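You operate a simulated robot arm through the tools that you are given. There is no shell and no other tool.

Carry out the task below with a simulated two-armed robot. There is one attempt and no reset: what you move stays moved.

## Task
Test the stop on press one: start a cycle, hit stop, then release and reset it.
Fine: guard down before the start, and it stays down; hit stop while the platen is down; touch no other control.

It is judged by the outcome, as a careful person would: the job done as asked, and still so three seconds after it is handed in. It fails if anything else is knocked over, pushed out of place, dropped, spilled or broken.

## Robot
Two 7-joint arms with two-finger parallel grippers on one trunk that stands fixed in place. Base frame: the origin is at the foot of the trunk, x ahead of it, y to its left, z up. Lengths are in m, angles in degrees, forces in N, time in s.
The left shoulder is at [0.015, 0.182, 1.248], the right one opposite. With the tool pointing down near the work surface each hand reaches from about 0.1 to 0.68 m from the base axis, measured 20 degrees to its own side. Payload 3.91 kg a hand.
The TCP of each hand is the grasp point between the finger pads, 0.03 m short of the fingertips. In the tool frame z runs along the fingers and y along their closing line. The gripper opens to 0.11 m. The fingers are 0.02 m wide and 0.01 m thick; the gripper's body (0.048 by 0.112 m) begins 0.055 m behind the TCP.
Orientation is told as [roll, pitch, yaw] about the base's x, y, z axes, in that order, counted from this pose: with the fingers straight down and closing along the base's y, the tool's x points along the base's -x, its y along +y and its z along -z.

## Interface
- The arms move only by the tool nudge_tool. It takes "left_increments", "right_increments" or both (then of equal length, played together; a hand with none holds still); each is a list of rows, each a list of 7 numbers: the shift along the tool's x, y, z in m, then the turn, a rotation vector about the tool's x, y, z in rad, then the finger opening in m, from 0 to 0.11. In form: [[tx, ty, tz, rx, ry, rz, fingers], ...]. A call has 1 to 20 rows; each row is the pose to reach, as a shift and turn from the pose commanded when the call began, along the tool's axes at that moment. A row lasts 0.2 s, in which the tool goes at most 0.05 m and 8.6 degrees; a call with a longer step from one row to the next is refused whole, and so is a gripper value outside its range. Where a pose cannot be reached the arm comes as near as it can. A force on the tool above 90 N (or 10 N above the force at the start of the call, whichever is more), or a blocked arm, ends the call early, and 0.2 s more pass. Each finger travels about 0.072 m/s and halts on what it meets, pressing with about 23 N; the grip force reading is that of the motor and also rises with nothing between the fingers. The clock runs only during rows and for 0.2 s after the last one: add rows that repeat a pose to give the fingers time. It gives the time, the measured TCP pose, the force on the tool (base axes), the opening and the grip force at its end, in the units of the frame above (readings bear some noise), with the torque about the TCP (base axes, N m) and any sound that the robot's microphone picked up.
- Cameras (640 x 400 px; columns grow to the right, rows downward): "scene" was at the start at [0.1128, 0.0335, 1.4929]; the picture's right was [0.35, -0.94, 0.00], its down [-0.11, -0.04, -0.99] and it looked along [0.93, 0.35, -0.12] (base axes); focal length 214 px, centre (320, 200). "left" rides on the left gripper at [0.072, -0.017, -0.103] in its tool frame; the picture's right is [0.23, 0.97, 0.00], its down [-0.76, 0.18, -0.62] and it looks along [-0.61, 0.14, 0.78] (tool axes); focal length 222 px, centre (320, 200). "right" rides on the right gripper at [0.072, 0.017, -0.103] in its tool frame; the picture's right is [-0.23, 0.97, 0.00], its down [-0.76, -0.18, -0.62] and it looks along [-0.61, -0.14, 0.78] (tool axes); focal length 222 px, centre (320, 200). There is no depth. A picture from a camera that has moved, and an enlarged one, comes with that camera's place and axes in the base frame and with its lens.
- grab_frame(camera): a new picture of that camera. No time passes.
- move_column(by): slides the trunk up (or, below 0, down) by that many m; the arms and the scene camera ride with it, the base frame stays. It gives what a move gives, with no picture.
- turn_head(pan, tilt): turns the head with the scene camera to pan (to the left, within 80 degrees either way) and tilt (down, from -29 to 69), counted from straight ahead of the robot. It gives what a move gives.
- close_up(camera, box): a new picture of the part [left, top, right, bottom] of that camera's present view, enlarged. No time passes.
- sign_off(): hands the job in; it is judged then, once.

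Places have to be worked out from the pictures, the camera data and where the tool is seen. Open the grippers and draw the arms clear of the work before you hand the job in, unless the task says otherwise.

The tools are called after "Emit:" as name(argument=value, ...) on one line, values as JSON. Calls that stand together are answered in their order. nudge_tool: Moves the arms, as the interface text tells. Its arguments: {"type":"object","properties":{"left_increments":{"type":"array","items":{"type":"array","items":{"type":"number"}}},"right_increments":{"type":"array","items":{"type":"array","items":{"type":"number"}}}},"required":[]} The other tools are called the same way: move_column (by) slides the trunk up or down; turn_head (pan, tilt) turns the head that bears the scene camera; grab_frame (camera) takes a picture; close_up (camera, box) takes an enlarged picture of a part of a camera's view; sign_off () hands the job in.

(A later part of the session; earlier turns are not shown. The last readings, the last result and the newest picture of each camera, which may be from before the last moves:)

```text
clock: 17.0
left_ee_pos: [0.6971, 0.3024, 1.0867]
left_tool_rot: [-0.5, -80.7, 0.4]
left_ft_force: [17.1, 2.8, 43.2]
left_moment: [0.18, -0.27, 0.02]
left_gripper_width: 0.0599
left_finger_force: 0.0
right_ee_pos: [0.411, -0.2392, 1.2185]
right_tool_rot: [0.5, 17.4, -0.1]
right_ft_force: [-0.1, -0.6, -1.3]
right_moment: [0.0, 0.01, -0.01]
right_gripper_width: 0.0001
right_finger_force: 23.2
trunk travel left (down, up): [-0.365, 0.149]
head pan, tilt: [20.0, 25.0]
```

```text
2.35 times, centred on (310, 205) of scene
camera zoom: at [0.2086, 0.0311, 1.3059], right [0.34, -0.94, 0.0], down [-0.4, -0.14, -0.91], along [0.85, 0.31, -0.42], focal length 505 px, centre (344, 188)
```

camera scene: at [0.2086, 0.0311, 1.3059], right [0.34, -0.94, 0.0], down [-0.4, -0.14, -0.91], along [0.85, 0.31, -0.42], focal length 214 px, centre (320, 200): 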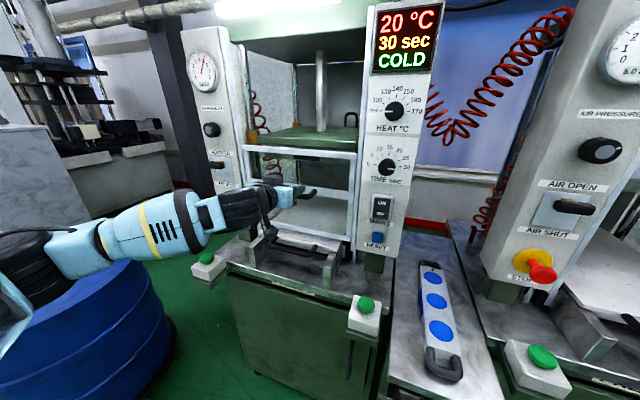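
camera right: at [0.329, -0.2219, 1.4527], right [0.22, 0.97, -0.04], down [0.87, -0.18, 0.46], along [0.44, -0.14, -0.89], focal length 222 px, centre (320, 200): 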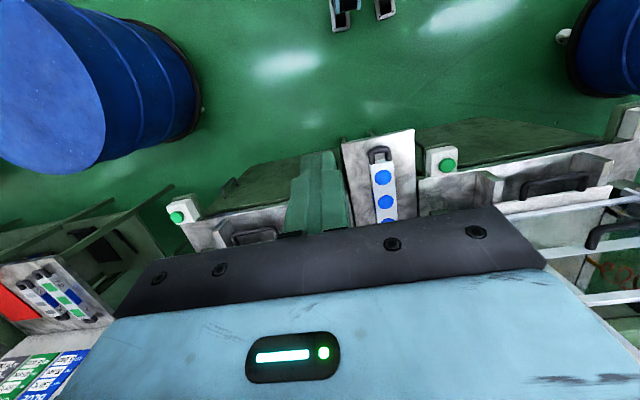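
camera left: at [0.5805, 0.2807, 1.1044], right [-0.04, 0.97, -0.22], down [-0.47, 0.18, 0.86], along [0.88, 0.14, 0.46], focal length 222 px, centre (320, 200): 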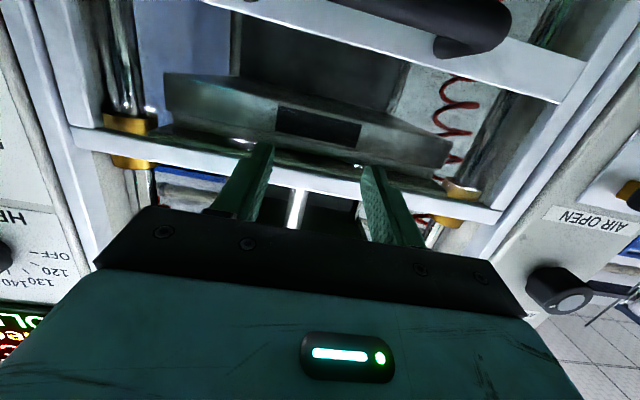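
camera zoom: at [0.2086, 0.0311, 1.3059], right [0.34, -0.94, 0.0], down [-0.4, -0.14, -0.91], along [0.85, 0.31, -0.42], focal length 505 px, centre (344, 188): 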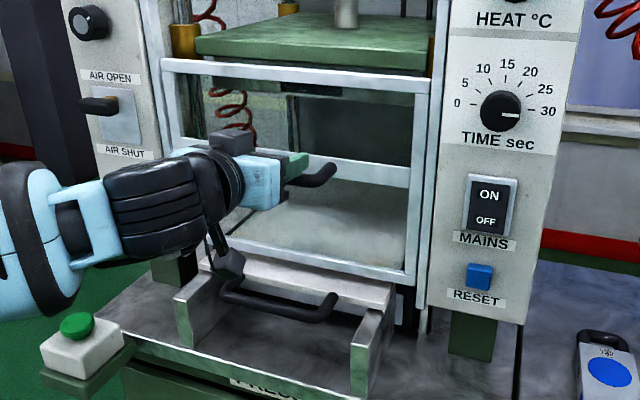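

One row was too long and nothing moved. I repeat the retreat with shorter steps.

Emit:
nudge_tool(left_increments=[[-0.0197, 0, -0.0035, 0, 0, 0, 0.06], [-0.0345, 0, -0.007, 0, 0, 0, 0.06], [-0.04, 0, -0.045, 0, 0, 0, 0.06], [-0.04, 0.01, -0.085, 0, 0, 0, 0.05], [-0.04, 0.03, -0.125, 0, 0, 0, 0.04], [-0.04, 0.05, -0.165, 0, 0, 0, 0.02], [-0.04, 0.075, -0.2, 0, 0, 0, 0.0], [-0.04, 0.1, -0.235, 0, 0, 0, 0.0]])

Emit:
grab_frame(camera="scene")

Emit:
close_up(camera="scene", box=[200, 120, 420, 290])

```text
clock: 18.8
left_ee_pos: [0.4759, 0.4006, 1.1563]
left_tool_rot: [-0.6, -79.1, 0.3]
left_ft_force: [-0.3, 1.2, 0.3]
left_moment: [-0.02, -0.01, 0.0]
left_gripper_width: 0.0
left_finger_force: 23.0
right_ee_pos: [0.4126, -0.2367, 1.2174]
right_tool_rot: [0.5, 17.6, -0.2]
right_ft_force: [0.4, 0.4, -0.3]
right_moment: [-0.02, -0.01, -0.03]
right_gripper_width: 0.0
right_finger_force: 23.1
trunk travel left (down, up): [-0.365, 0.149]
head pan, tilt: [20.0, 25.0]
```

```text
taken
camera scene: at [0.2105, 0.0329, 1.3051], right [0.34, -0.94, 0.0], down [-0.4, -0.14, -0.91], along [0.85, 0.31, -0.42], focal length 214 px, centre (320, 200)
```

scene: 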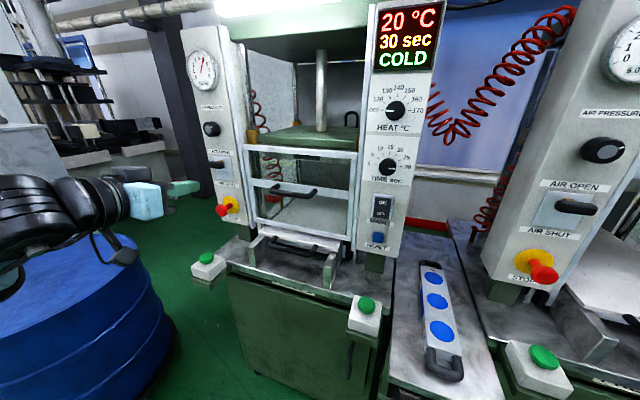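

```text
2.35 times, centred on (310, 205) of scene
camera zoom: at [0.2105, 0.0329, 1.3051], right [0.34, -0.94, 0.0], down [-0.4, -0.14, -0.91], along [0.85, 0.31, -0.42], focal length 505 px, centre (344, 188)
```

zoom: 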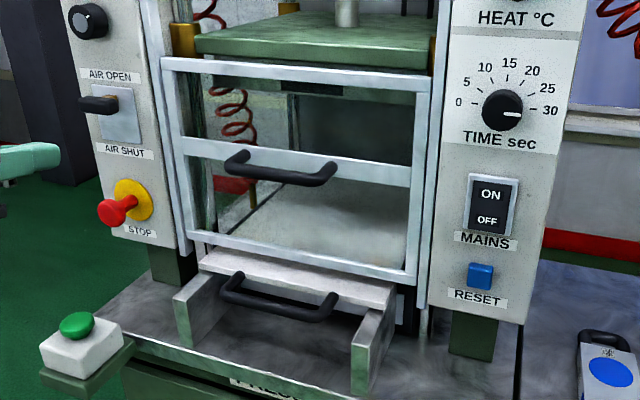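

The guard stays down on its own, and the position estimates agree between views. I now bring the right hand back toward the middle in small steps, since it had been at its reach limit.

Emit:
nudge_tool(right_increments=[[0, 0.03, 0.0, 0, 0, 0, 0], [0, 0.06, 0.0, 0, 0, 0, 0], [0, 0.1, 0.0, 0, 0, 0, 0], [0, 0.14, 0.0, 0, 0, 0, 0]])

```text
clock: 19.8
left_ee_pos: [0.4767, 0.4002, 1.1562]
left_tool_rot: [-0.6, -79.2, 0.3]
left_ft_force: [0.0, -0.4, 0.0]
left_moment: [-0.03, 0.03, 0.02]
left_gripper_width: 0.0002
left_finger_force: 23.0
right_ee_pos: [0.4142, -0.0975, 1.2189]
right_tool_rot: [0.5, 17.6, -0.1]
right_ft_force: [-0.4, 0.2, 0.0]
right_moment: [0.01, 0.02, -0.02]
right_gripper_width: 0.0
right_finger_force: 23.1
trunk travel left (down, up): [-0.365, 0.149]
head pan, tilt: [20.0, 25.0]
```

The right hand responds as expected. I lower the trunk in two steps so that both arms can work at button height.

Emit:
move_column(by=-0.06)

Emit:
move_column(by=-0.06)

Emit:
grab_frame(camera="scene")

```text
clock: 20.8
left_ee_pos: [0.4744, 0.4027, 1.0955]
left_tool_rot: [-0.2, -79.3, 0.1]
left_ft_force: [0.5, -0.1, 0.1]
left_moment: [0.0, -0.01, -0.04]
left_gripper_width: 0.0
left_finger_force: 22.6
right_ee_pos: [0.4134, -0.0972, 1.1572]
right_tool_rot: [0.5, 17.5, -0.1]
right_ft_force: [-0.4, 0.0, 1.4]
right_moment: [-0.01, 0.03, 0.0]
right_gripper_width: 0.0
right_finger_force: 23.0
trunk travel left (down, up): [-0.305, 0.209]
head pan, tilt: [20.0, 25.0]
```

```text
clock: 21.8
left_ee_pos: [0.4742, 0.4021, 1.0354]
left_tool_rot: [-0.4, -79.1, 0.0]
left_ft_force: [-0.7, 0.6, 0.6]
left_moment: [-0.03, 0.03, 0.0]
left_gripper_width: 0.0
left_finger_force: 23.5
right_ee_pos: [0.4129, -0.0983, 1.0991]
right_tool_rot: [0.5, 17.6, -0.1]
right_ft_force: [0.0, -0.2, -0.2]
right_moment: [0.01, -0.02, -0.04]
right_gripper_width: 0.0003
right_finger_force: 22.8
trunk travel left (down, up): [-0.245, 0.269]
head pan, tilt: [20.0, 25.0]
```

```text
taken
camera scene: at [0.2436, 0.0324, 1.1834], right [0.34, -0.94, 0.0], down [-0.4, -0.14, -0.91], along [0.85, 0.31, -0.42], focal length 214 px, centre (320, 200)
```

scene: 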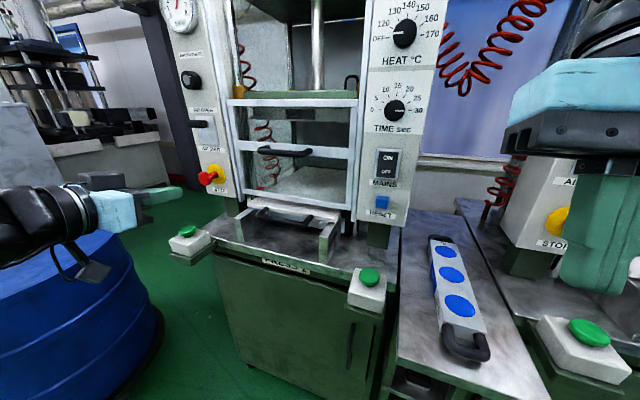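

Trunk is at a good working height and the guard is still down. I zoom in on the start buttons and e-stop from this new viewpoint to fix their positions.

Emit:
close_up(camera="scene", box=[150, 150, 270, 260])

Emit:
close_up(camera="scene", box=[320, 150, 440, 330])

Emit:
grab_frame(camera="left")

Emit:
grab_frame(camera="right")

```text
3.64 times, centred on (210, 205) of scene
camera zoom: at [0.2436, 0.0324, 1.1834], right [0.34, -0.94, 0.0], down [-0.4, -0.14, -0.91], along [0.85, 0.31, -0.42], focal length 780 px, centre (720, 182)
```

zoom: 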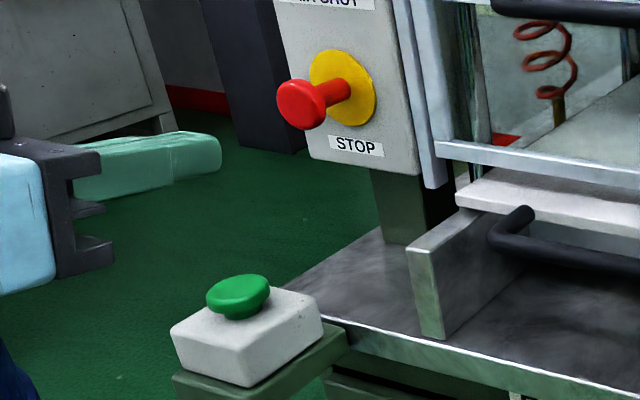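

```text
2.22 times, centred on (380, 240) of scene
camera zoom: at [0.2436, 0.0324, 1.1834], right [0.34, -0.94, 0.0], down [-0.4, -0.14, -0.91], along [0.85, 0.31, -0.42], focal length 477 px, centre (187, 111)
```

zoom: 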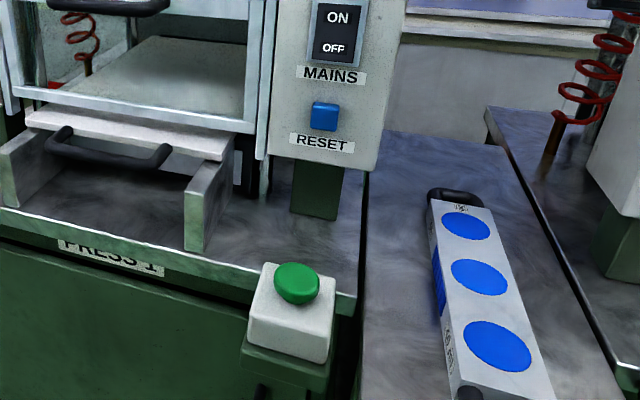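

```text
taken
camera left: at [0.3598, 0.3852, 0.9823], right [-0.04, 0.97, -0.22], down [-0.47, 0.18, 0.87], along [0.88, 0.14, 0.45], focal length 222 px, centre (320, 200)
```

left: 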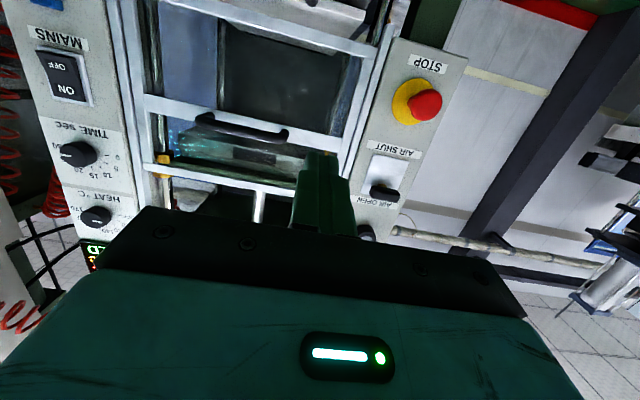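

```text
taken
camera right: at [0.3747, -0.081, 1.2191], right [0.22, 0.97, -0.06], down [0.91, -0.18, 0.36], along [0.34, -0.14, -0.93], focal length 222 px, centre (320, 200)
```

right: 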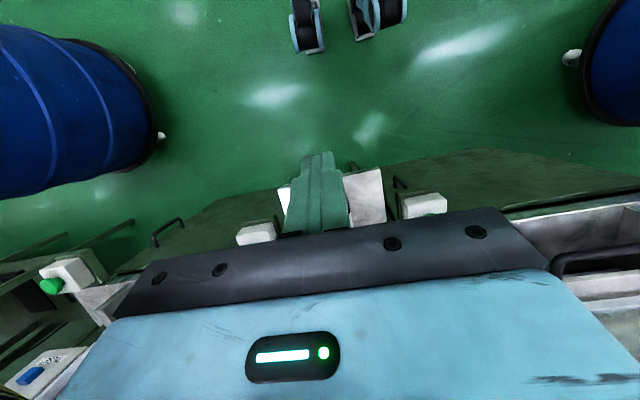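

Refined targets: left start top ≈(0.586, 0.541, 0.866), right start top ≈(0.589, 0.052, 0.862). I move both hands, fingers closed and tilted 40° forward, to hover about 8 cm above the buttons.

Emit:
nudge_tool(left_increments=[[0.0044, 0.0174, 0.0136, 0, 0.0855, 0, 0], [0.0088, 0.0348, 0.0271, 0, 0.171, 0, 0], [0.0132, 0.0521, 0.0407, 0, 0.2565, 0, 0], [0.0177, 0.0695, 0.0543, 0, 0.342, 0, 0], [0.0221, 0.0869, 0.0678, 0, 0.4275, 0, 0], [0.0265, 0.1043, 0.0814, 0, 0.513, 0, 0], [0.0309, 0.1216, 0.0949, 0, 0.5985, 0, 0], [0.0353, 0.139, 0.1085, 0, 0.684, 0, 0]], right_increments=[[-0.024, 0.0188, 0.008, 0, -0.1256, 0, 0], [-0.048, 0.0375, 0.016, 0, -0.2513, 0, 0], [-0.0721, 0.0563, 0.024, 0, -0.3769, 0, 0], [-0.0961, 0.075, 0.032, 0, -0.5025, 0, 0], [-0.1201, 0.0938, 0.0399, 0, -0.6281, 0, 0], [-0.1442, 0.1125, 0.0479, 0, -0.7538, 0, 0], [-0.1682, 0.1313, 0.0559, 0, -0.8794, 0, 0], [-0.1922, 0.15, 0.0639, 0, -1.005, 0, 0]])

Emit:
grab_frame(camera="scene")

Emit:
grab_frame(camera="left")

Emit:
grab_frame(camera="right")

```text
clock: 23.6
left_ee_pos: [0.5745, 0.5408, 0.9784]
left_tool_rot: [-0.2, -39.8, -0.1]
left_ft_force: [0.3, 0.4, -0.3]
left_moment: [0.01, 0.03, 0.01]
left_gripper_width: 0.0001
left_finger_force: 23.2
right_ee_pos: [0.5784, 0.0519, 0.981]
right_tool_rot: [0.6, -40.1, -0.7]
right_ft_force: [-0.1, -0.1, 0.1]
right_moment: [-0.01, 0.0, 0.02]
right_gripper_width: 0.0
right_finger_force: 23.3
trunk travel left (down, up): [-0.245, 0.269]
head pan, tilt: [20.0, 25.0]
```

```text
taken
camera scene: at [0.2445, 0.0325, 1.1831], right [0.34, -0.94, 0.0], down [-0.4, -0.14, -0.91], along [0.85, 0.31, -0.42], focal length 214 px, centre (320, 200)
```

scene: 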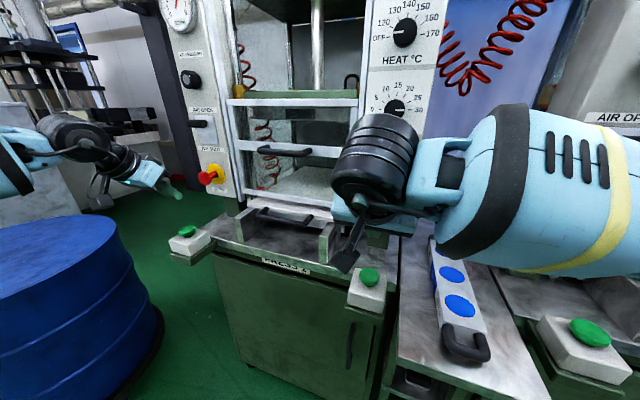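

```text
taken
camera left: at [0.4546, 0.5238, 1.0105], right [-0.17, 0.97, -0.15], down [0.19, 0.18, 0.97], along [0.97, 0.14, -0.21], focal length 222 px, centre (320, 200)
```

left: 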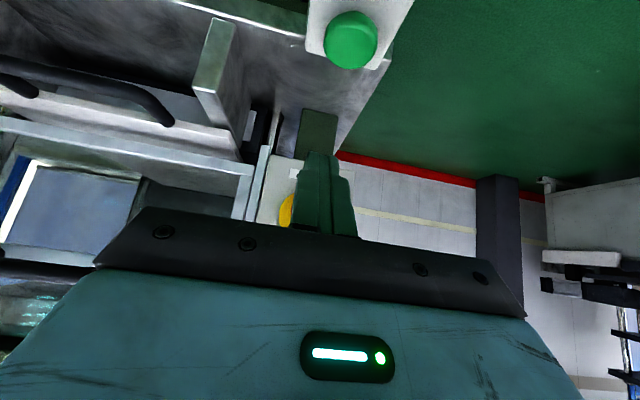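

```text
taken
camera right: at [0.4557, 0.0703, 1.0128], right [0.18, 0.97, 0.15], down [0.18, -0.19, 0.97], along [0.97, -0.14, -0.21], focal length 222 px, centre (320, 200)
```

right: 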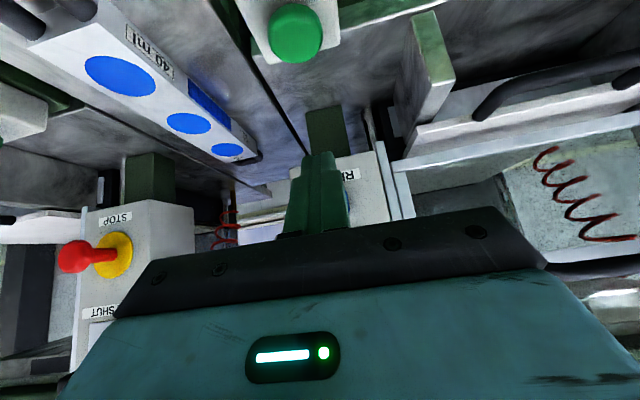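

Both fingertips hover over their buttons; hand-camera rays put the buttons at (0.586, 0.545) and (0.587, 0.053). Before starting I look up at the cabinet lamps to see the state with the guard down.

Emit:
turn_head(pan=20, tilt=-15)

Emit:
grab_frame(camera="scene")

Emit:
close_up(camera="scene", box=[180, 30, 440, 200])

```text
clock: 24.7
left_ee_pos: [0.5745, 0.5407, 0.9787]
left_tool_rot: [-0.1, -40.0, -0.3]
left_ft_force: [-0.1, 1.0, -0.1]
left_moment: [-0.01, 0.01, -0.04]
left_gripper_width: 0.0
left_finger_force: 23.2
right_ee_pos: [0.5767, 0.0509, 0.9813]
right_tool_rot: [0.6, -39.9, -0.6]
right_ft_force: [0.1, 0.0, -0.2]
right_moment: [0.0, 0.01, -0.01]
right_gripper_width: 0.0
right_finger_force: 22.8
trunk travel left (down, up): [-0.245, 0.269]
head pan, tilt: [20.0, -15.0]
```

```text
taken
camera scene: at [0.2331, 0.0284, 1.246], right [0.34, -0.94, 0.0], down [0.24, 0.09, -0.97], along [0.91, 0.33, 0.26], focal length 214 px, centre (320, 200)
```

scene: 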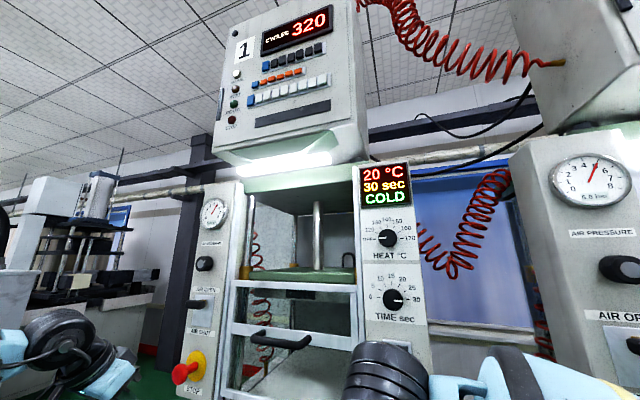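

```text
2.35 times, centred on (310, 115) of scene
camera zoom: at [0.2331, 0.0284, 1.246], right [0.34, -0.94, 0.0], down [0.24, 0.09, -0.97], along [0.91, 0.33, 0.26], focal length 505 px, centre (344, 400)
```

zoom: 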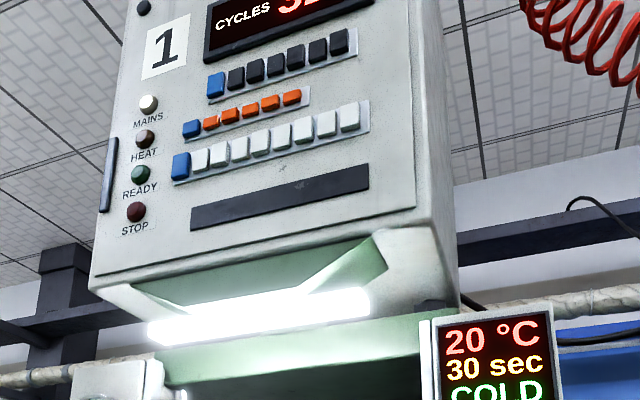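

The state before the start: mains lamp lit, READY and STOP lamps dark, counter 320, platen up, guard down. I lower both fingertips to just above the buttons.

Emit:
nudge_tool(left_increments=[[0.0162, 0.002, 0.0193, 0, 0, 0, 0], [0.0325, 0.003, 0.0387, 0, 0, 0, 0], [0.0487, 0.004, 0.058, 0, 0, 0, 0]], right_increments=[[0.0168, 0.001, 0.02, 0, 0, 0, 0], [0.0335, 0.002, 0.04, 0, 0, 0, 0], [0.0503, 0.002, 0.06, 0, 0, 0, 0]])

Emit:
grab_frame(camera="left")

Emit:
grab_frame(camera="right")

```text
clock: 25.5
left_ee_pos: [0.5739, 0.5465, 0.9005]
left_tool_rot: [-0.2, -39.8, -0.3]
left_ft_force: [0.6, 0.1, -0.8]
left_moment: [0.04, -0.02, 0.02]
left_gripper_width: 0.0
left_finger_force: 22.7
right_ee_pos: [0.5786, 0.0531, 0.9015]
right_tool_rot: [0.6, -40.0, -0.7]
right_ft_force: [0.2, 0.7, 0.8]
right_moment: [0.02, 0.01, 0.01]
right_gripper_width: 0.0
right_finger_force: 23.3
trunk travel left (down, up): [-0.245, 0.269]
head pan, tilt: [20.0, -15.0]
```

```text
taken
camera left: at [0.4533, 0.5286, 0.9326], right [-0.17, 0.97, -0.15], down [0.19, 0.18, 0.97], along [0.97, 0.14, -0.21], focal length 222 px, centre (320, 200)
```

left: 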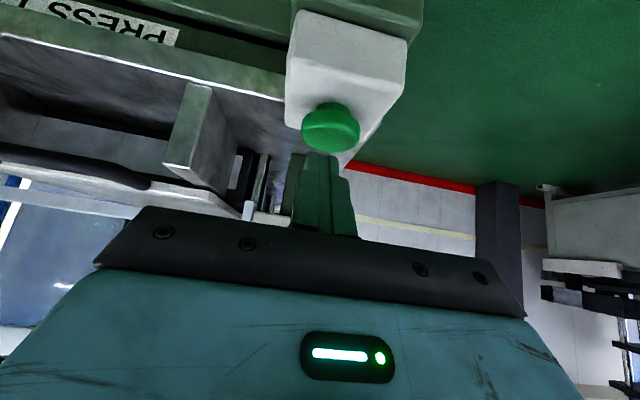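

```text
taken
camera right: at [0.4559, 0.0716, 0.9337], right [0.18, 0.97, 0.15], down [0.18, -0.19, 0.97], along [0.97, -0.14, -0.21], focal length 222 px, centre (320, 200)
```

right: 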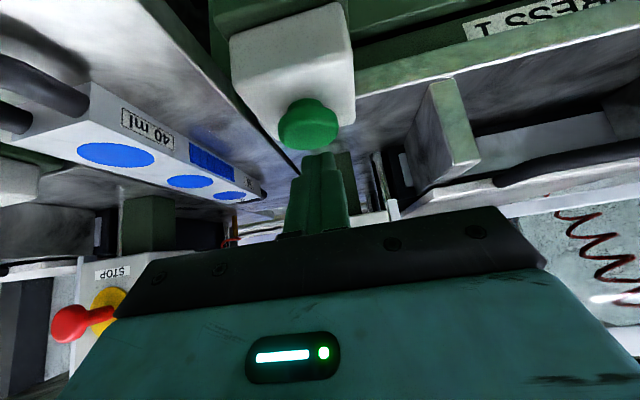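

Both tips are within a few millimetres of centre and about 1 cm above the domes. I press both start buttons together and hold briefly.

Emit:
nudge_tool(left_increments=[[0.0051, 0.001, 0.0061, 0, 0, 0, 0], [0.0103, 0.001, 0.0123, 0, 0, 0, 0], [0.0154, 0.001, 0.0184, 0, 0, 0, 0], [0.0186, 0.001, 0.0222, 0, 0, 0, 0], [0.0186, 0.001, 0.0222, 0, 0, 0, 0]], right_increments=[[0.0051, -0.001, 0.0061, 0, 0, 0, 0], [0.0103, -0.001, 0.0123, 0, 0, 0, 0], [0.0154, -0.001, 0.0184, 0, 0, 0, 0], [0.0186, -0.001, 0.0222, 0, 0, 0, 0], [0.0186, -0.001, 0.0222, 0, 0, 0, 0]])

Emit:
grab_frame(camera="scene")

```text
clock: 26.7
left_ee_pos: [0.5745, 0.5445, 0.8798]
left_tool_rot: [0.1, -40.6, -0.3]
left_ft_force: [4.5, 7.4, 23.2]
left_moment: [0.22, -0.4, 0.09]
left_gripper_width: 0.0
left_finger_force: 22.9
right_ee_pos: [0.5775, 0.0542, 0.8803]
right_tool_rot: [1.1, -40.7, -0.9]
right_ft_force: [6.0, 0.8, 31.3]
right_moment: [0.04, -0.53, 0.06]
right_gripper_width: 0.0001
right_finger_force: 23.1
trunk travel left (down, up): [-0.245, 0.269]
head pan, tilt: [20.0, -15.0]
heard: click, click
```

```text
taken
camera scene: at [0.2298, 0.0275, 1.2471], right [0.34, -0.94, 0.0], down [0.25, 0.09, -0.97], along [0.91, 0.33, 0.26], focal length 214 px, centre (320, 200)
```

scene: 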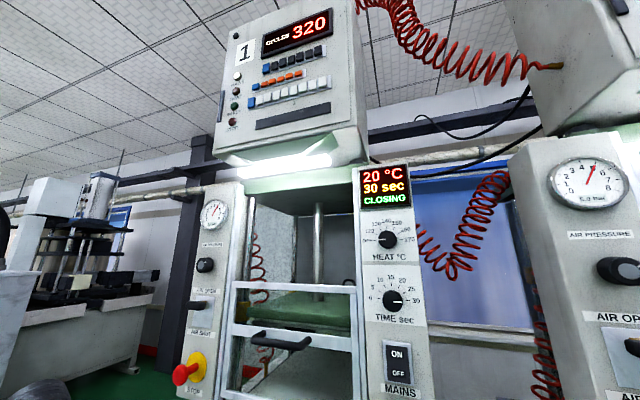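

Two clicks, and the display reads CLOSING with the platen on its way down. I keep both buttons held until it is closed.

Emit:
nudge_tool(left_increments=[[0, 0, 0, 0, 0, 0, 0], [0, 0, 0, 0, 0, 0, 0], [0, 0, 0, 0, 0, 0, 0], [0, 0, 0, 0, 0, 0, 0]], right_increments=[[0, 0, 0, 0, 0, 0, 0], [0, 0, 0, 0, 0, 0, 0], [0, 0, 0, 0, 0, 0, 0], [0, 0, 0, 0, 0, 0, 0]])

Emit:
grab_frame(camera="scene")

```text
clock: 27.7
left_ee_pos: [0.5742, 0.545, 0.8784]
left_tool_rot: [0.1, -40.5, -0.3]
left_ft_force: [2.9, 9.6, 28.9]
left_moment: [0.35, -0.47, 0.13]
left_gripper_width: 0.0001
left_finger_force: 23.0
right_ee_pos: [0.5779, 0.0539, 0.8797]
right_tool_rot: [0.8, -40.7, -0.8]
right_ft_force: [9.1, 1.3, 31.8]
right_moment: [0.01, -0.7, -0.15]
right_gripper_width: 0.0
right_finger_force: 22.9
trunk travel left (down, up): [-0.245, 0.269]
head pan, tilt: [20.0, -15.0]
```

```text
taken
camera scene: at [0.2296, 0.0274, 1.2469], right [0.34, -0.94, 0.0], down [0.25, 0.09, -0.97], along [0.91, 0.33, 0.26], focal length 214 px, centre (320, 200)
```

scene: 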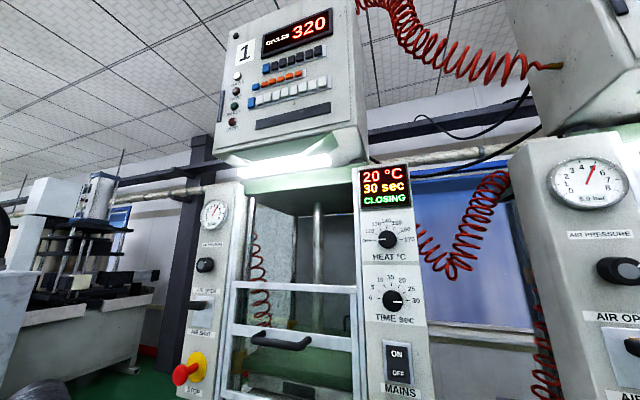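

Still CLOSING, with the platen lower behind the guard. I keep holding.

Emit:
nudge_tool(left_increments=[[0, 0, 0, 0, 0, 0, 0], [0, 0, 0, 0, 0, 0, 0], [0, 0, 0, 0, 0, 0, 0], [0, 0, 0, 0, 0, 0, 0]], right_increments=[[0, 0, 0, 0, 0, 0, 0], [0, 0, 0, 0, 0, 0, 0], [0, 0, 0, 0, 0, 0, 0], [0, 0, 0, 0, 0, 0, 0]])

Emit:
grab_frame(camera="scene")

```text
clock: 28.7
left_ee_pos: [0.5748, 0.5449, 0.8796]
left_tool_rot: [0.0, -40.5, -0.3]
left_ft_force: [3.4, 9.5, 28.5]
left_moment: [0.31, -0.44, 0.1]
left_gripper_width: 0.0001
left_finger_force: 23.1
right_ee_pos: [0.5768, 0.0533, 0.8785]
right_tool_rot: [0.9, -40.7, -0.8]
right_ft_force: [11.5, -0.2, 31.6]
right_moment: [-0.05, -0.69, 0.01]
right_gripper_width: 0.0
right_finger_force: 22.8
trunk travel left (down, up): [-0.245, 0.269]
head pan, tilt: [20.0, -15.0]
```

```text
taken
camera scene: at [0.2296, 0.0272, 1.2469], right [0.34, -0.94, 0.0], down [0.25, 0.09, -0.97], along [0.91, 0.33, 0.26], focal length 214 px, centre (320, 200)
```

scene: 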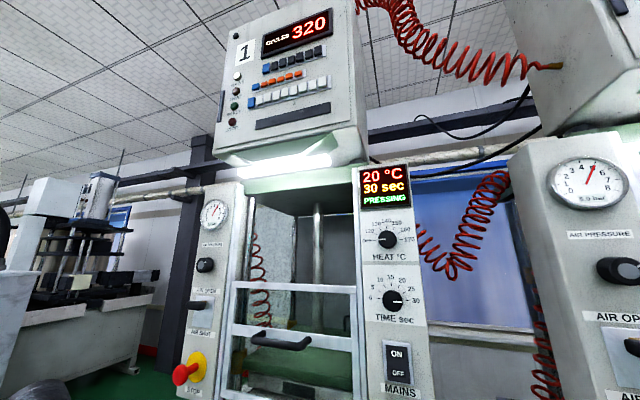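

Display now reads PRESSING: the platen is down with 30 s of dwell. I release both buttons, draw the right hand back, and bring the left hand's closed fingertips in front of the stop button.

Emit:
nudge_tool(left_increments=[[-0.0193, 0, -0.023, 0, 0, 0, 0], [-0.0309, 0, -0.0524, 0, -0.13, 0, 0], [-0.047, 0, -0.0715, 0, -0.26, 0, 0], [-0.0598, 0, -0.0868, 0, -0.39, 0, 0], [-0.0691, 0, -0.0823, 0, -0.52, 0, 0], [-0.0729, 0, -0.0791, 0, -0.65, 0, 0], [-0.0775, 0, -0.0752, 0, -0.785, 0, 0]], right_increments=[[-0.0193, 0, -0.023, 0, 0, 0, 0], [-0.0309, 0, -0.0524, 0, 0, 0, 0], [-0.0349, 0, -0.0882, 0, 0, 0, 0], [-0.026, 0, -0.1088, 0, 0, 0, 0], [-0.026, 0, -0.1088, 0, 0, 0, 0], [-0.026, 0, -0.1088, 0, 0, 0, 0], [-0.026, 0, -0.1088, 0, 0, 0, 0]])

Emit:
grab_frame(camera="scene")

Emit:
grab_frame(camera="left")

Emit:
close_up(camera="scene", box=[130, 300, 260, 400])

```text
clock: 30.3
left_ee_pos: [0.586, 0.5457, 0.9828]
left_tool_rot: [-0.2, -85.0, 0.0]
left_ft_force: [0.4, -0.5, 0.4]
left_moment: [-0.02, -0.01, 0.0]
left_gripper_width: 0.0
left_finger_force: 23.4
right_ee_pos: [0.527, 0.0538, 0.9741]
right_tool_rot: [0.5, -39.9, -0.6]
right_ft_force: [1.0, 0.7, 0.3]
right_moment: [0.02, 0.0, 0.01]
right_gripper_width: 0.0
right_finger_force: 23.3
trunk travel left (down, up): [-0.245, 0.269]
head pan, tilt: [20.0, -15.0]
```

```text
taken
camera scene: at [0.2333, 0.0286, 1.246], right [0.34, -0.94, 0.0], down [0.24, 0.09, -0.97], along [0.91, 0.33, 0.26], focal length 214 px, centre (320, 200)
```

scene: 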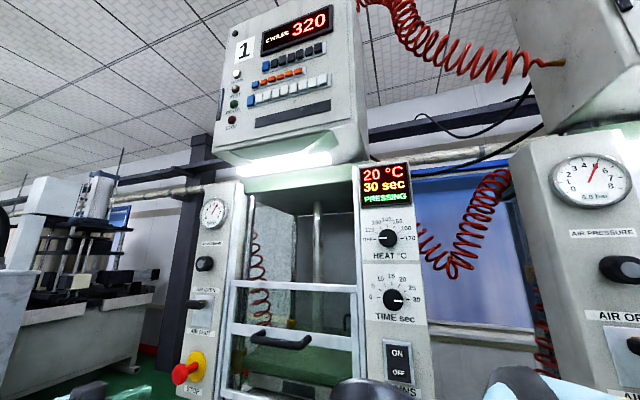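

```text
taken
camera left: at [0.4779, 0.5283, 0.9177], right [-0.02, 0.97, -0.23], down [-0.55, 0.18, 0.81], along [0.83, 0.14, 0.54], focal length 222 px, centre (320, 200)
```

left: 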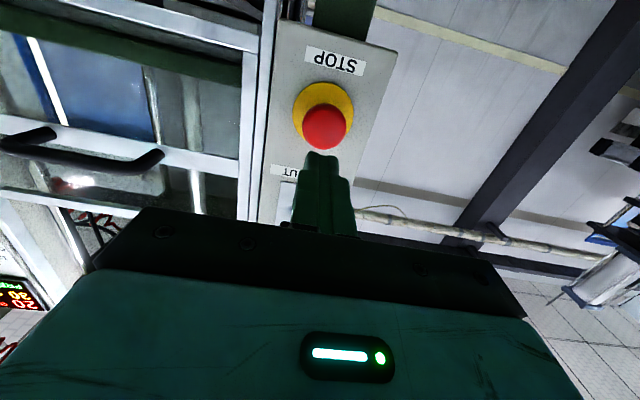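

```text
4.00 times, centred on (195, 350) of scene
camera zoom: at [0.2333, 0.0286, 1.246], right [0.34, -0.94, 0.0], down [0.24, 0.09, -0.97], along [0.91, 0.33, 0.26], focal length 858 px, centre (820, -400)
```

zoom: 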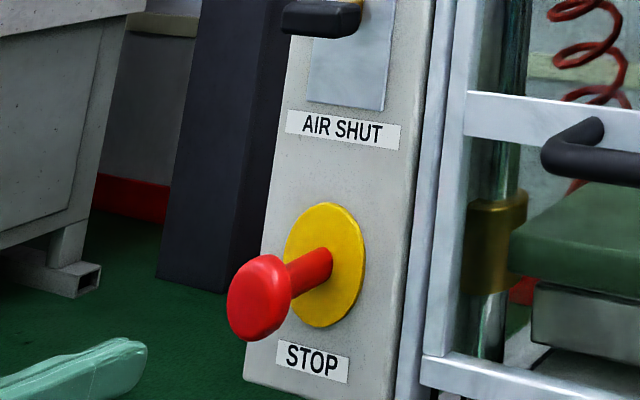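

Still PRESSING with the platen down, and the fingertips are lined up with the red head at about (0.68, 0.548, 0.972). I push straight in to hit stop.

Emit:
nudge_tool(left_increments=[[0, 0.001, 0.03, 0, 0, 0, 0], [0, 0.002, 0.052, 0, 0, 0, 0], [0, 0.002, 0.064, 0, 0, 0, 0], [0, 0.002, 0.074, 0, 0, 0, 0], [0, 0.002, 0.084, 0, 0, 0, 0], [0, 0.002, 0.084, 0, 0, 0, 0]])

Emit:
grab_frame(camera="scene")

Emit:
close_up(camera="scene", box=[130, 300, 260, 400])

```text
clock: 31.7
left_ee_pos: [0.6648, 0.5462, 0.975]
left_tool_rot: [-0.3, -84.9, 0.0]
left_ft_force: [-56.7, -4.6, -13.9]
left_moment: [-0.03, 0.1, -0.05]
left_gripper_width: 0.0
left_finger_force: 23.2
right_ee_pos: [0.5228, 0.0539, 0.9769]
right_tool_rot: [0.7, -40.3, -0.7]
right_ft_force: [-0.2, 0.1, 0.1]
right_moment: [0.0, -0.03, 0.0]
right_gripper_width: 0.0
right_finger_force: 22.8
trunk travel left (down, up): [-0.245, 0.269]
head pan, tilt: [20.0, -15.0]
```

```text
taken
camera scene: at [0.2271, 0.0289, 1.2472], right [0.34, -0.94, 0.0], down [0.25, 0.09, -0.96], along [0.91, 0.33, 0.26], focal length 214 px, centre (320, 200)
```

scene: 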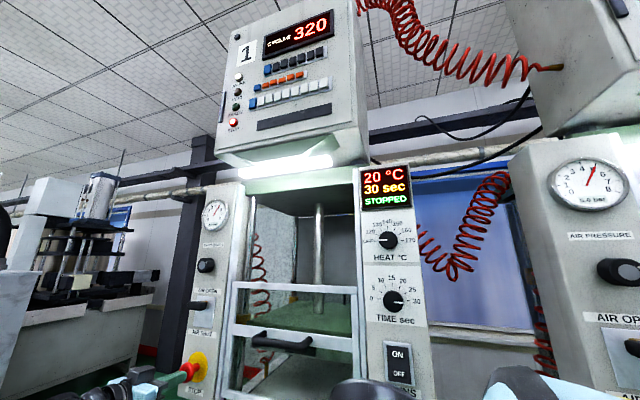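

```text
4.00 times, centred on (195, 350) of scene
camera zoom: at [0.2271, 0.0289, 1.2472], right [0.34, -0.94, 0.0], down [0.25, 0.09, -0.96], along [0.91, 0.33, 0.26], focal length 858 px, centre (820, -400)
```

zoom: 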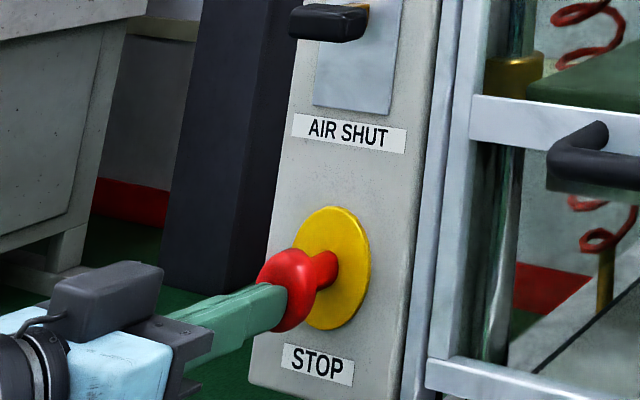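

Display now reads STOPPED and the STOP lamp is lit; the platen is going back up behind the closed guard. I back the fingertips off and look at the latched stop head.

Emit:
nudge_tool(left_increments=[[0, 0, -0.03, 0, 0, 0, 0.02], [0, 0, -0.06, 0, 0, 0, 0.04], [0, 0, -0.075, 0, 0, 0, 0.06], [0, 0, -0.075, 0, 0, 0, 0.07], [0, 0, -0.075, 0, 0, 0, 0.07]])

Emit:
grab_frame(camera="scene")

Emit:
close_up(camera="scene", box=[130, 300, 260, 400])

Emit:
grab_frame(camera="left")

Emit:
close_up(camera="left", box=[260, 20, 400, 180])

```text
clock: 32.9
left_ee_pos: [0.5959, 0.5478, 0.983]
left_tool_rot: [-1.0, -85.0, 0.8]
left_ft_force: [0.1, 0.1, 0.1]
left_moment: [0.01, -0.02, 0.0]
left_gripper_width: 0.0699
left_finger_force: 0.1
right_ee_pos: [0.5276, 0.0543, 0.9733]
right_tool_rot: [0.6, -40.1, -0.6]
right_ft_force: [-0.2, -0.2, 0.3]
right_moment: [-0.02, 0.0, -0.03]
right_gripper_width: 0.0
right_finger_force: 23.3
trunk travel left (down, up): [-0.245, 0.269]
head pan, tilt: [20.0, -15.0]
```

```text
taken
camera scene: at [0.2331, 0.0289, 1.2461], right [0.34, -0.94, 0.0], down [0.24, 0.09, -0.97], along [0.91, 0.33, 0.26], focal length 214 px, centre (320, 200)
```

scene: 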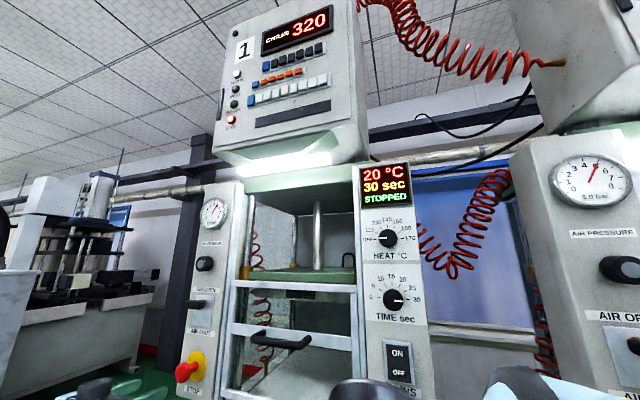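

```text
4.00 times, centred on (195, 350) of scene
camera zoom: at [0.2331, 0.0289, 1.2461], right [0.34, -0.94, 0.0], down [0.24, 0.09, -0.97], along [0.91, 0.33, 0.26], focal length 858 px, centre (820, -400)
```

zoom: 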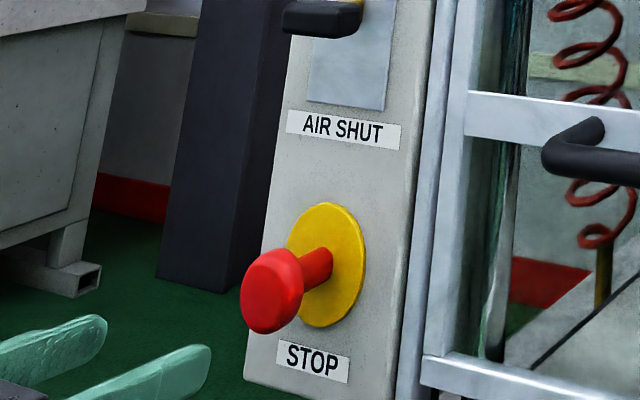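

```text
taken
camera left: at [0.4867, 0.5303, 0.9181], right [-0.02, 0.97, -0.23], down [-0.55, 0.18, 0.81], along [0.83, 0.14, 0.53], focal length 222 px, centre (320, 200)
```

left: 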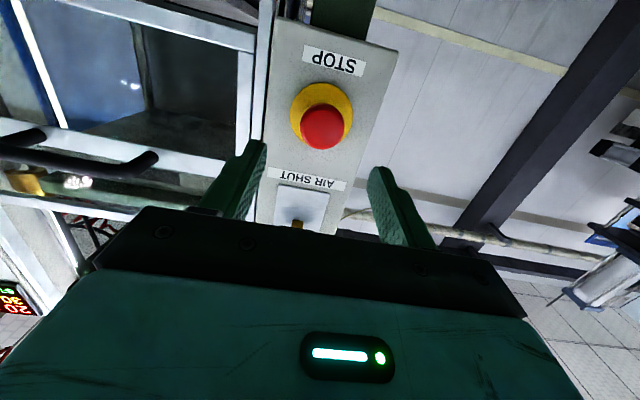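

```text
2.50 times, centred on (330, 100) of left
camera zoom: at [0.4867, 0.5303, 0.9181], right [-0.02, 0.97, -0.23], down [-0.55, 0.18, 0.81], along [0.83, 0.14, 0.53], focal length 555 px, centre (295, 450)
```

zoom: 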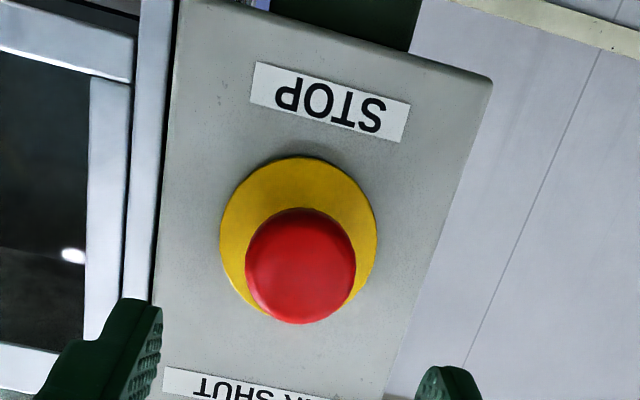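

The stop is latched in, head centre about (0.695, 0.549, 0.972), 42 mm across. I move the open fingers around the red head and close on it to twist it free.

Emit:
nudge_tool(left_increments=[[0.0006, 0.0005, 0.03, 0, -0.03, 0, 0.07], [0.0012, 0.001, 0.06, 0, -0.06, 0, 0.07], [0.0018, 0.001, 0.085, 0, -0.087, 0, 0.07], [0.0023, 0.001, 0.1, 0, -0.087, 0, 0.07], [0.0023, 0.001, 0.1, 0, -0.087, 0, 0.07]])

Emit:
grab_frame(camera="left")

Emit:
close_up(camera="scene", box=[130, 300, 260, 400])

```text
clock: 34.1
left_ee_pos: [0.6957, 0.5479, 0.9725]
left_tool_rot: [-21.5, -89.9, 21.1]
left_ft_force: [0.2, 0.0, 0.9]
left_moment: [-0.03, 0.03, 0.01]
left_gripper_width: 0.0698
left_finger_force: 0.0
right_ee_pos: [0.5268, 0.0539, 0.9735]
right_tool_rot: [0.6, -40.1, -0.7]
right_ft_force: [-0.3, 0.0, -0.1]
right_moment: [-0.04, -0.01, -0.01]
right_gripper_width: 0.0
right_finger_force: 23.0
trunk travel left (down, up): [-0.245, 0.269]
head pan, tilt: [20.0, -15.0]
```

```text
taken
camera left: at [0.5917, 0.5305, 0.8988], right [0.0, 0.97, -0.23], down [-0.62, 0.18, 0.76], along [0.78, 0.14, 0.61], focal length 222 px, centre (320, 200)
```

left: 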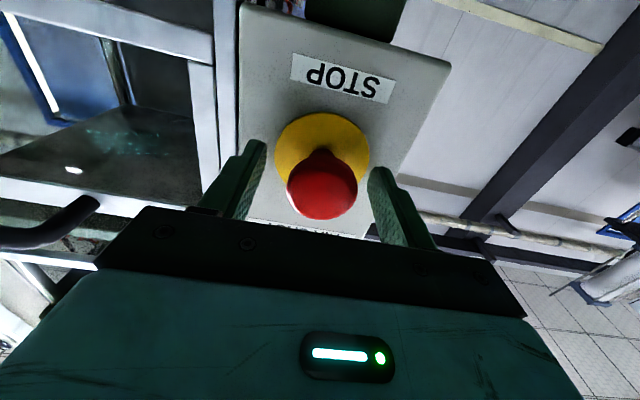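

```text
4.00 times, centred on (195, 350) of scene
camera zoom: at [0.2326, 0.0282, 1.2462], right [0.34, -0.94, 0.0], down [0.24, 0.09, -0.97], along [0.91, 0.33, 0.26], focal length 858 px, centre (820, -400)
```

zoom: 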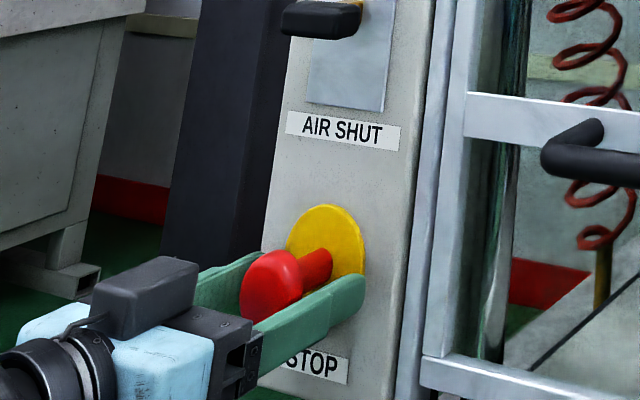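

The fingers straddle the red head with no contact yet. I close on it.

Emit:
nudge_tool(left_increments=[[0, 0, 0, 0, 0, 0, 0.045], [0, 0, 0, 0, 0, 0, 0.03], [0, 0, 0, 0, 0, 0, 0.03], [0, 0, 0, 0, 0, 0, 0.03]])

Emit:
grab_frame(camera="left")

```text
clock: 35.1
left_ee_pos: [0.6947, 0.5497, 0.9712]
left_tool_rot: [-32.0, -89.7, 31.9]
left_ft_force: [2.9, 7.9, 0.9]
left_moment: [0.02, 0.23, 0.16]
left_gripper_width: 0.0407
left_finger_force: 45.1
right_ee_pos: [0.5275, 0.0555, 0.9731]
right_tool_rot: [0.5, -39.9, -0.6]
right_ft_force: [0.6, -0.3, -0.3]
right_moment: [0.0, -0.01, -0.02]
right_gripper_width: 0.0003
right_finger_force: 23.2
trunk travel left (down, up): [-0.245, 0.269]
head pan, tilt: [20.0, -15.0]
```

```text
taken
camera left: at [0.5917, 0.532, 0.8982], right [0.0, 0.97, -0.23], down [-0.62, 0.18, 0.76], along [0.78, 0.14, 0.6], focal length 222 px, centre (320, 200)
```

left: 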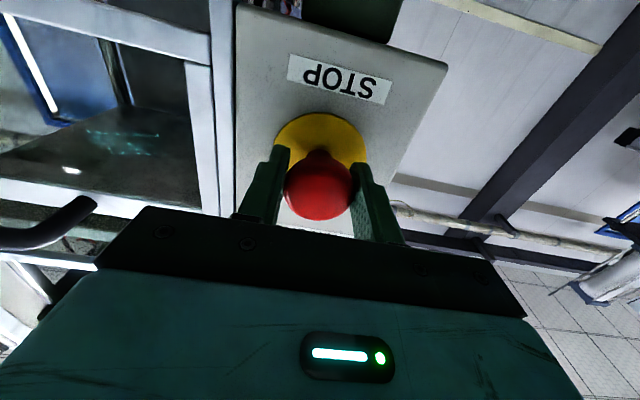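

I hold the head at 40.7 mm opening. I twist it clockwise (as seen from the front) by about 50°, watching for a click or torque.

Emit:
nudge_tool(left_increments=[[0, 0.002, 0, 0, 0, 0.13, 0.03], [0, 0.002, 0, 0, 0, 0.26, 0.03], [0, 0.002, 0, 0, 0, 0.39, 0.03], [0, 0.002, 0, 0, 0, 0.52, 0.03], [0, 0.002, 0, 0, 0, 0.65, 0.03], [0, 0.002, 0, 0, 0, 0.78, 0.03], [0, 0.002, 0, 0, 0, 0.87, 0.03]])

Emit:
grab_frame(camera="left")

Emit:
grab_frame(camera="scene")

Emit:
close_up(camera="scene", box=[130, 300, 260, 400])

```text
clock: 36.7
left_ee_pos: [0.6947, 0.5537, 0.9725]
left_tool_rot: [90.1, -40.2, -90.1]
left_ft_force: [-3.6, 12.7, 9.2]
left_moment: [-0.81, -0.01, 0.17]
left_gripper_width: 0.0402
left_finger_force: 45.1
right_ee_pos: [0.5263, 0.0535, 0.9744]
right_tool_rot: [0.5, -39.9, -0.6]
right_ft_force: [-0.6, 0.1, 0.1]
right_moment: [-0.03, -0.02, 0.01]
right_gripper_width: 0.0
right_finger_force: 22.7
trunk travel left (down, up): [-0.245, 0.269]
head pan, tilt: [20.0, -15.0]
```

```text
taken
camera left: at [0.5911, 0.5971, 0.9107], right [0.0, 0.8, 0.6], down [-0.62, -0.47, 0.63], along [0.78, -0.37, 0.5], focal length 222 px, centre (320, 200)
```

left: 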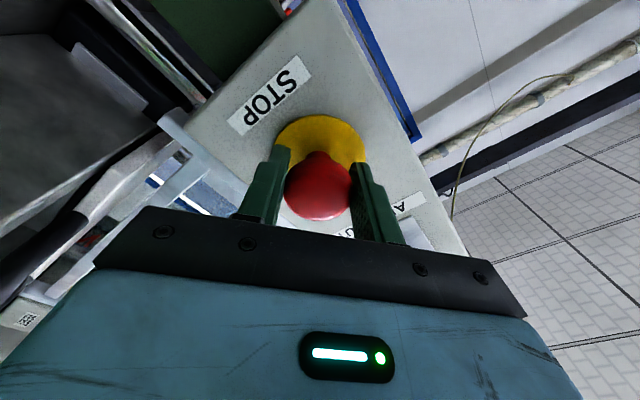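

```text
taken
camera scene: at [0.2319, 0.0296, 1.2464], right [0.34, -0.94, 0.0], down [0.24, 0.09, -0.97], along [0.91, 0.33, 0.26], focal length 214 px, centre (320, 200)
```

scene: 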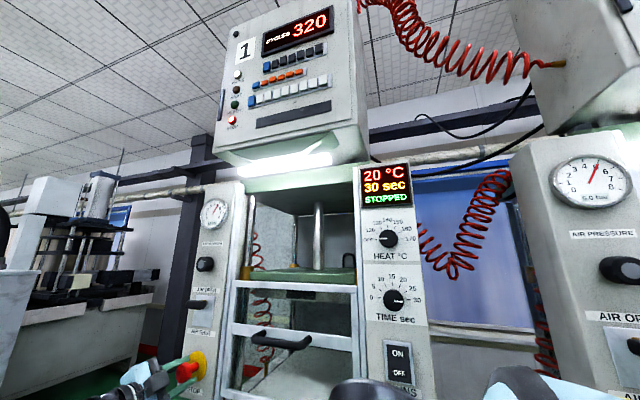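

```text
4.00 times, centred on (195, 350) of scene
camera zoom: at [0.2319, 0.0296, 1.2464], right [0.34, -0.94, 0.0], down [0.24, 0.09, -0.97], along [0.91, 0.33, 0.26], focal length 858 px, centre (820, -400)
```

zoom: 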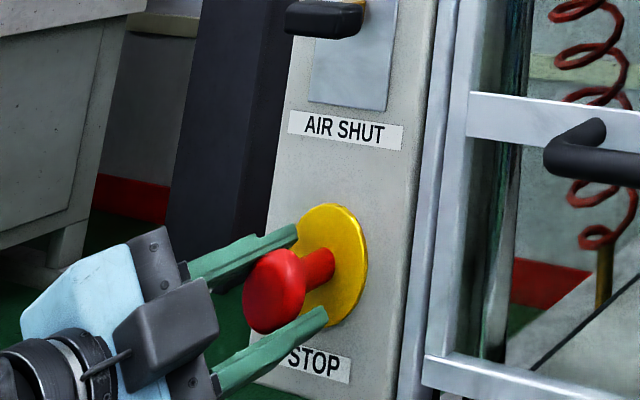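

The twist gave 0.8 N·m of resistance but no click, and the head is still in. With the grip kept I try a short pull outward, since it may be a pull-to-release type.

Emit:
nudge_tool(left_increments=[[0, 0, -0.005, 0, 0, 0, 0.0], [0, 0, -0.01, 0, 0, 0, 0.0], [0, 0, -0.015, 0, 0, 0, 0.0], [0, 0, -0.02, 0, 0, 0, 0.0]])

Emit:
close_up(camera="scene", box=[130, 300, 260, 400])

Emit:
grab_frame(camera="left")

```text
clock: 37.7
left_ee_pos: [0.6772, 0.5529, 0.9715]
left_tool_rot: [90.1, -40.2, -90.2]
left_ft_force: [32.6, 20.2, 22.6]
left_moment: [-0.15, -0.01, 0.31]
left_gripper_width: 0.04
left_finger_force: 45.3
right_ee_pos: [0.5289, 0.0534, 0.9731]
right_tool_rot: [0.5, -39.9, -0.6]
right_ft_force: [-0.5, 0.5, -1.1]
right_moment: [-0.01, 0.0, 0.01]
right_gripper_width: 0.0
right_finger_force: 23.1
trunk travel left (down, up): [-0.245, 0.269]
head pan, tilt: [20.0, -15.0]
```

```text
4.00 times, centred on (195, 350) of scene
camera zoom: at [0.2351, 0.0293, 1.2458], right [0.34, -0.94, 0.0], down [0.24, 0.09, -0.97], along [0.91, 0.33, 0.26], focal length 858 px, centre (820, -400)
```

zoom: 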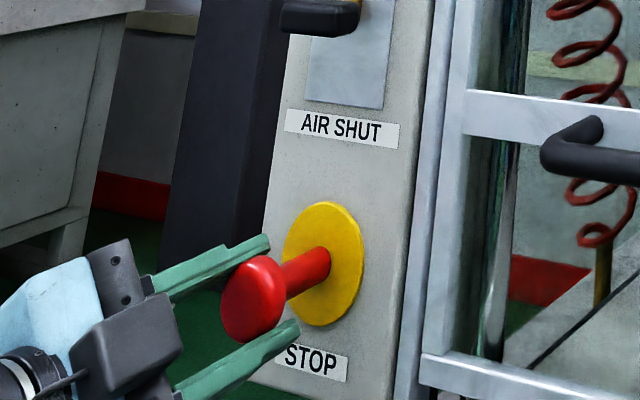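

```text
taken
camera left: at [0.574, 0.5968, 0.9106], right [0.0, 0.8, 0.6], down [-0.63, -0.47, 0.63], along [0.78, -0.37, 0.5], focal length 222 px, centre (320, 200)
```

left: 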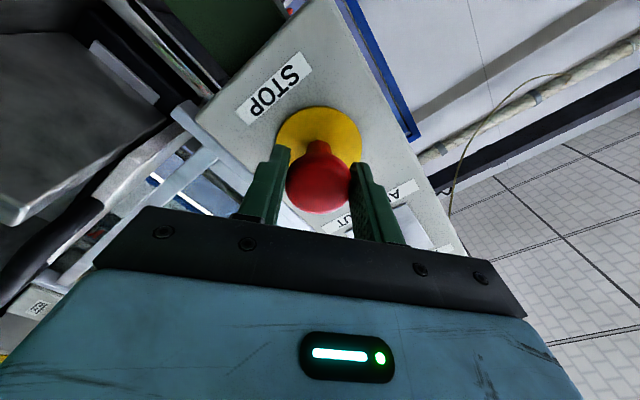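

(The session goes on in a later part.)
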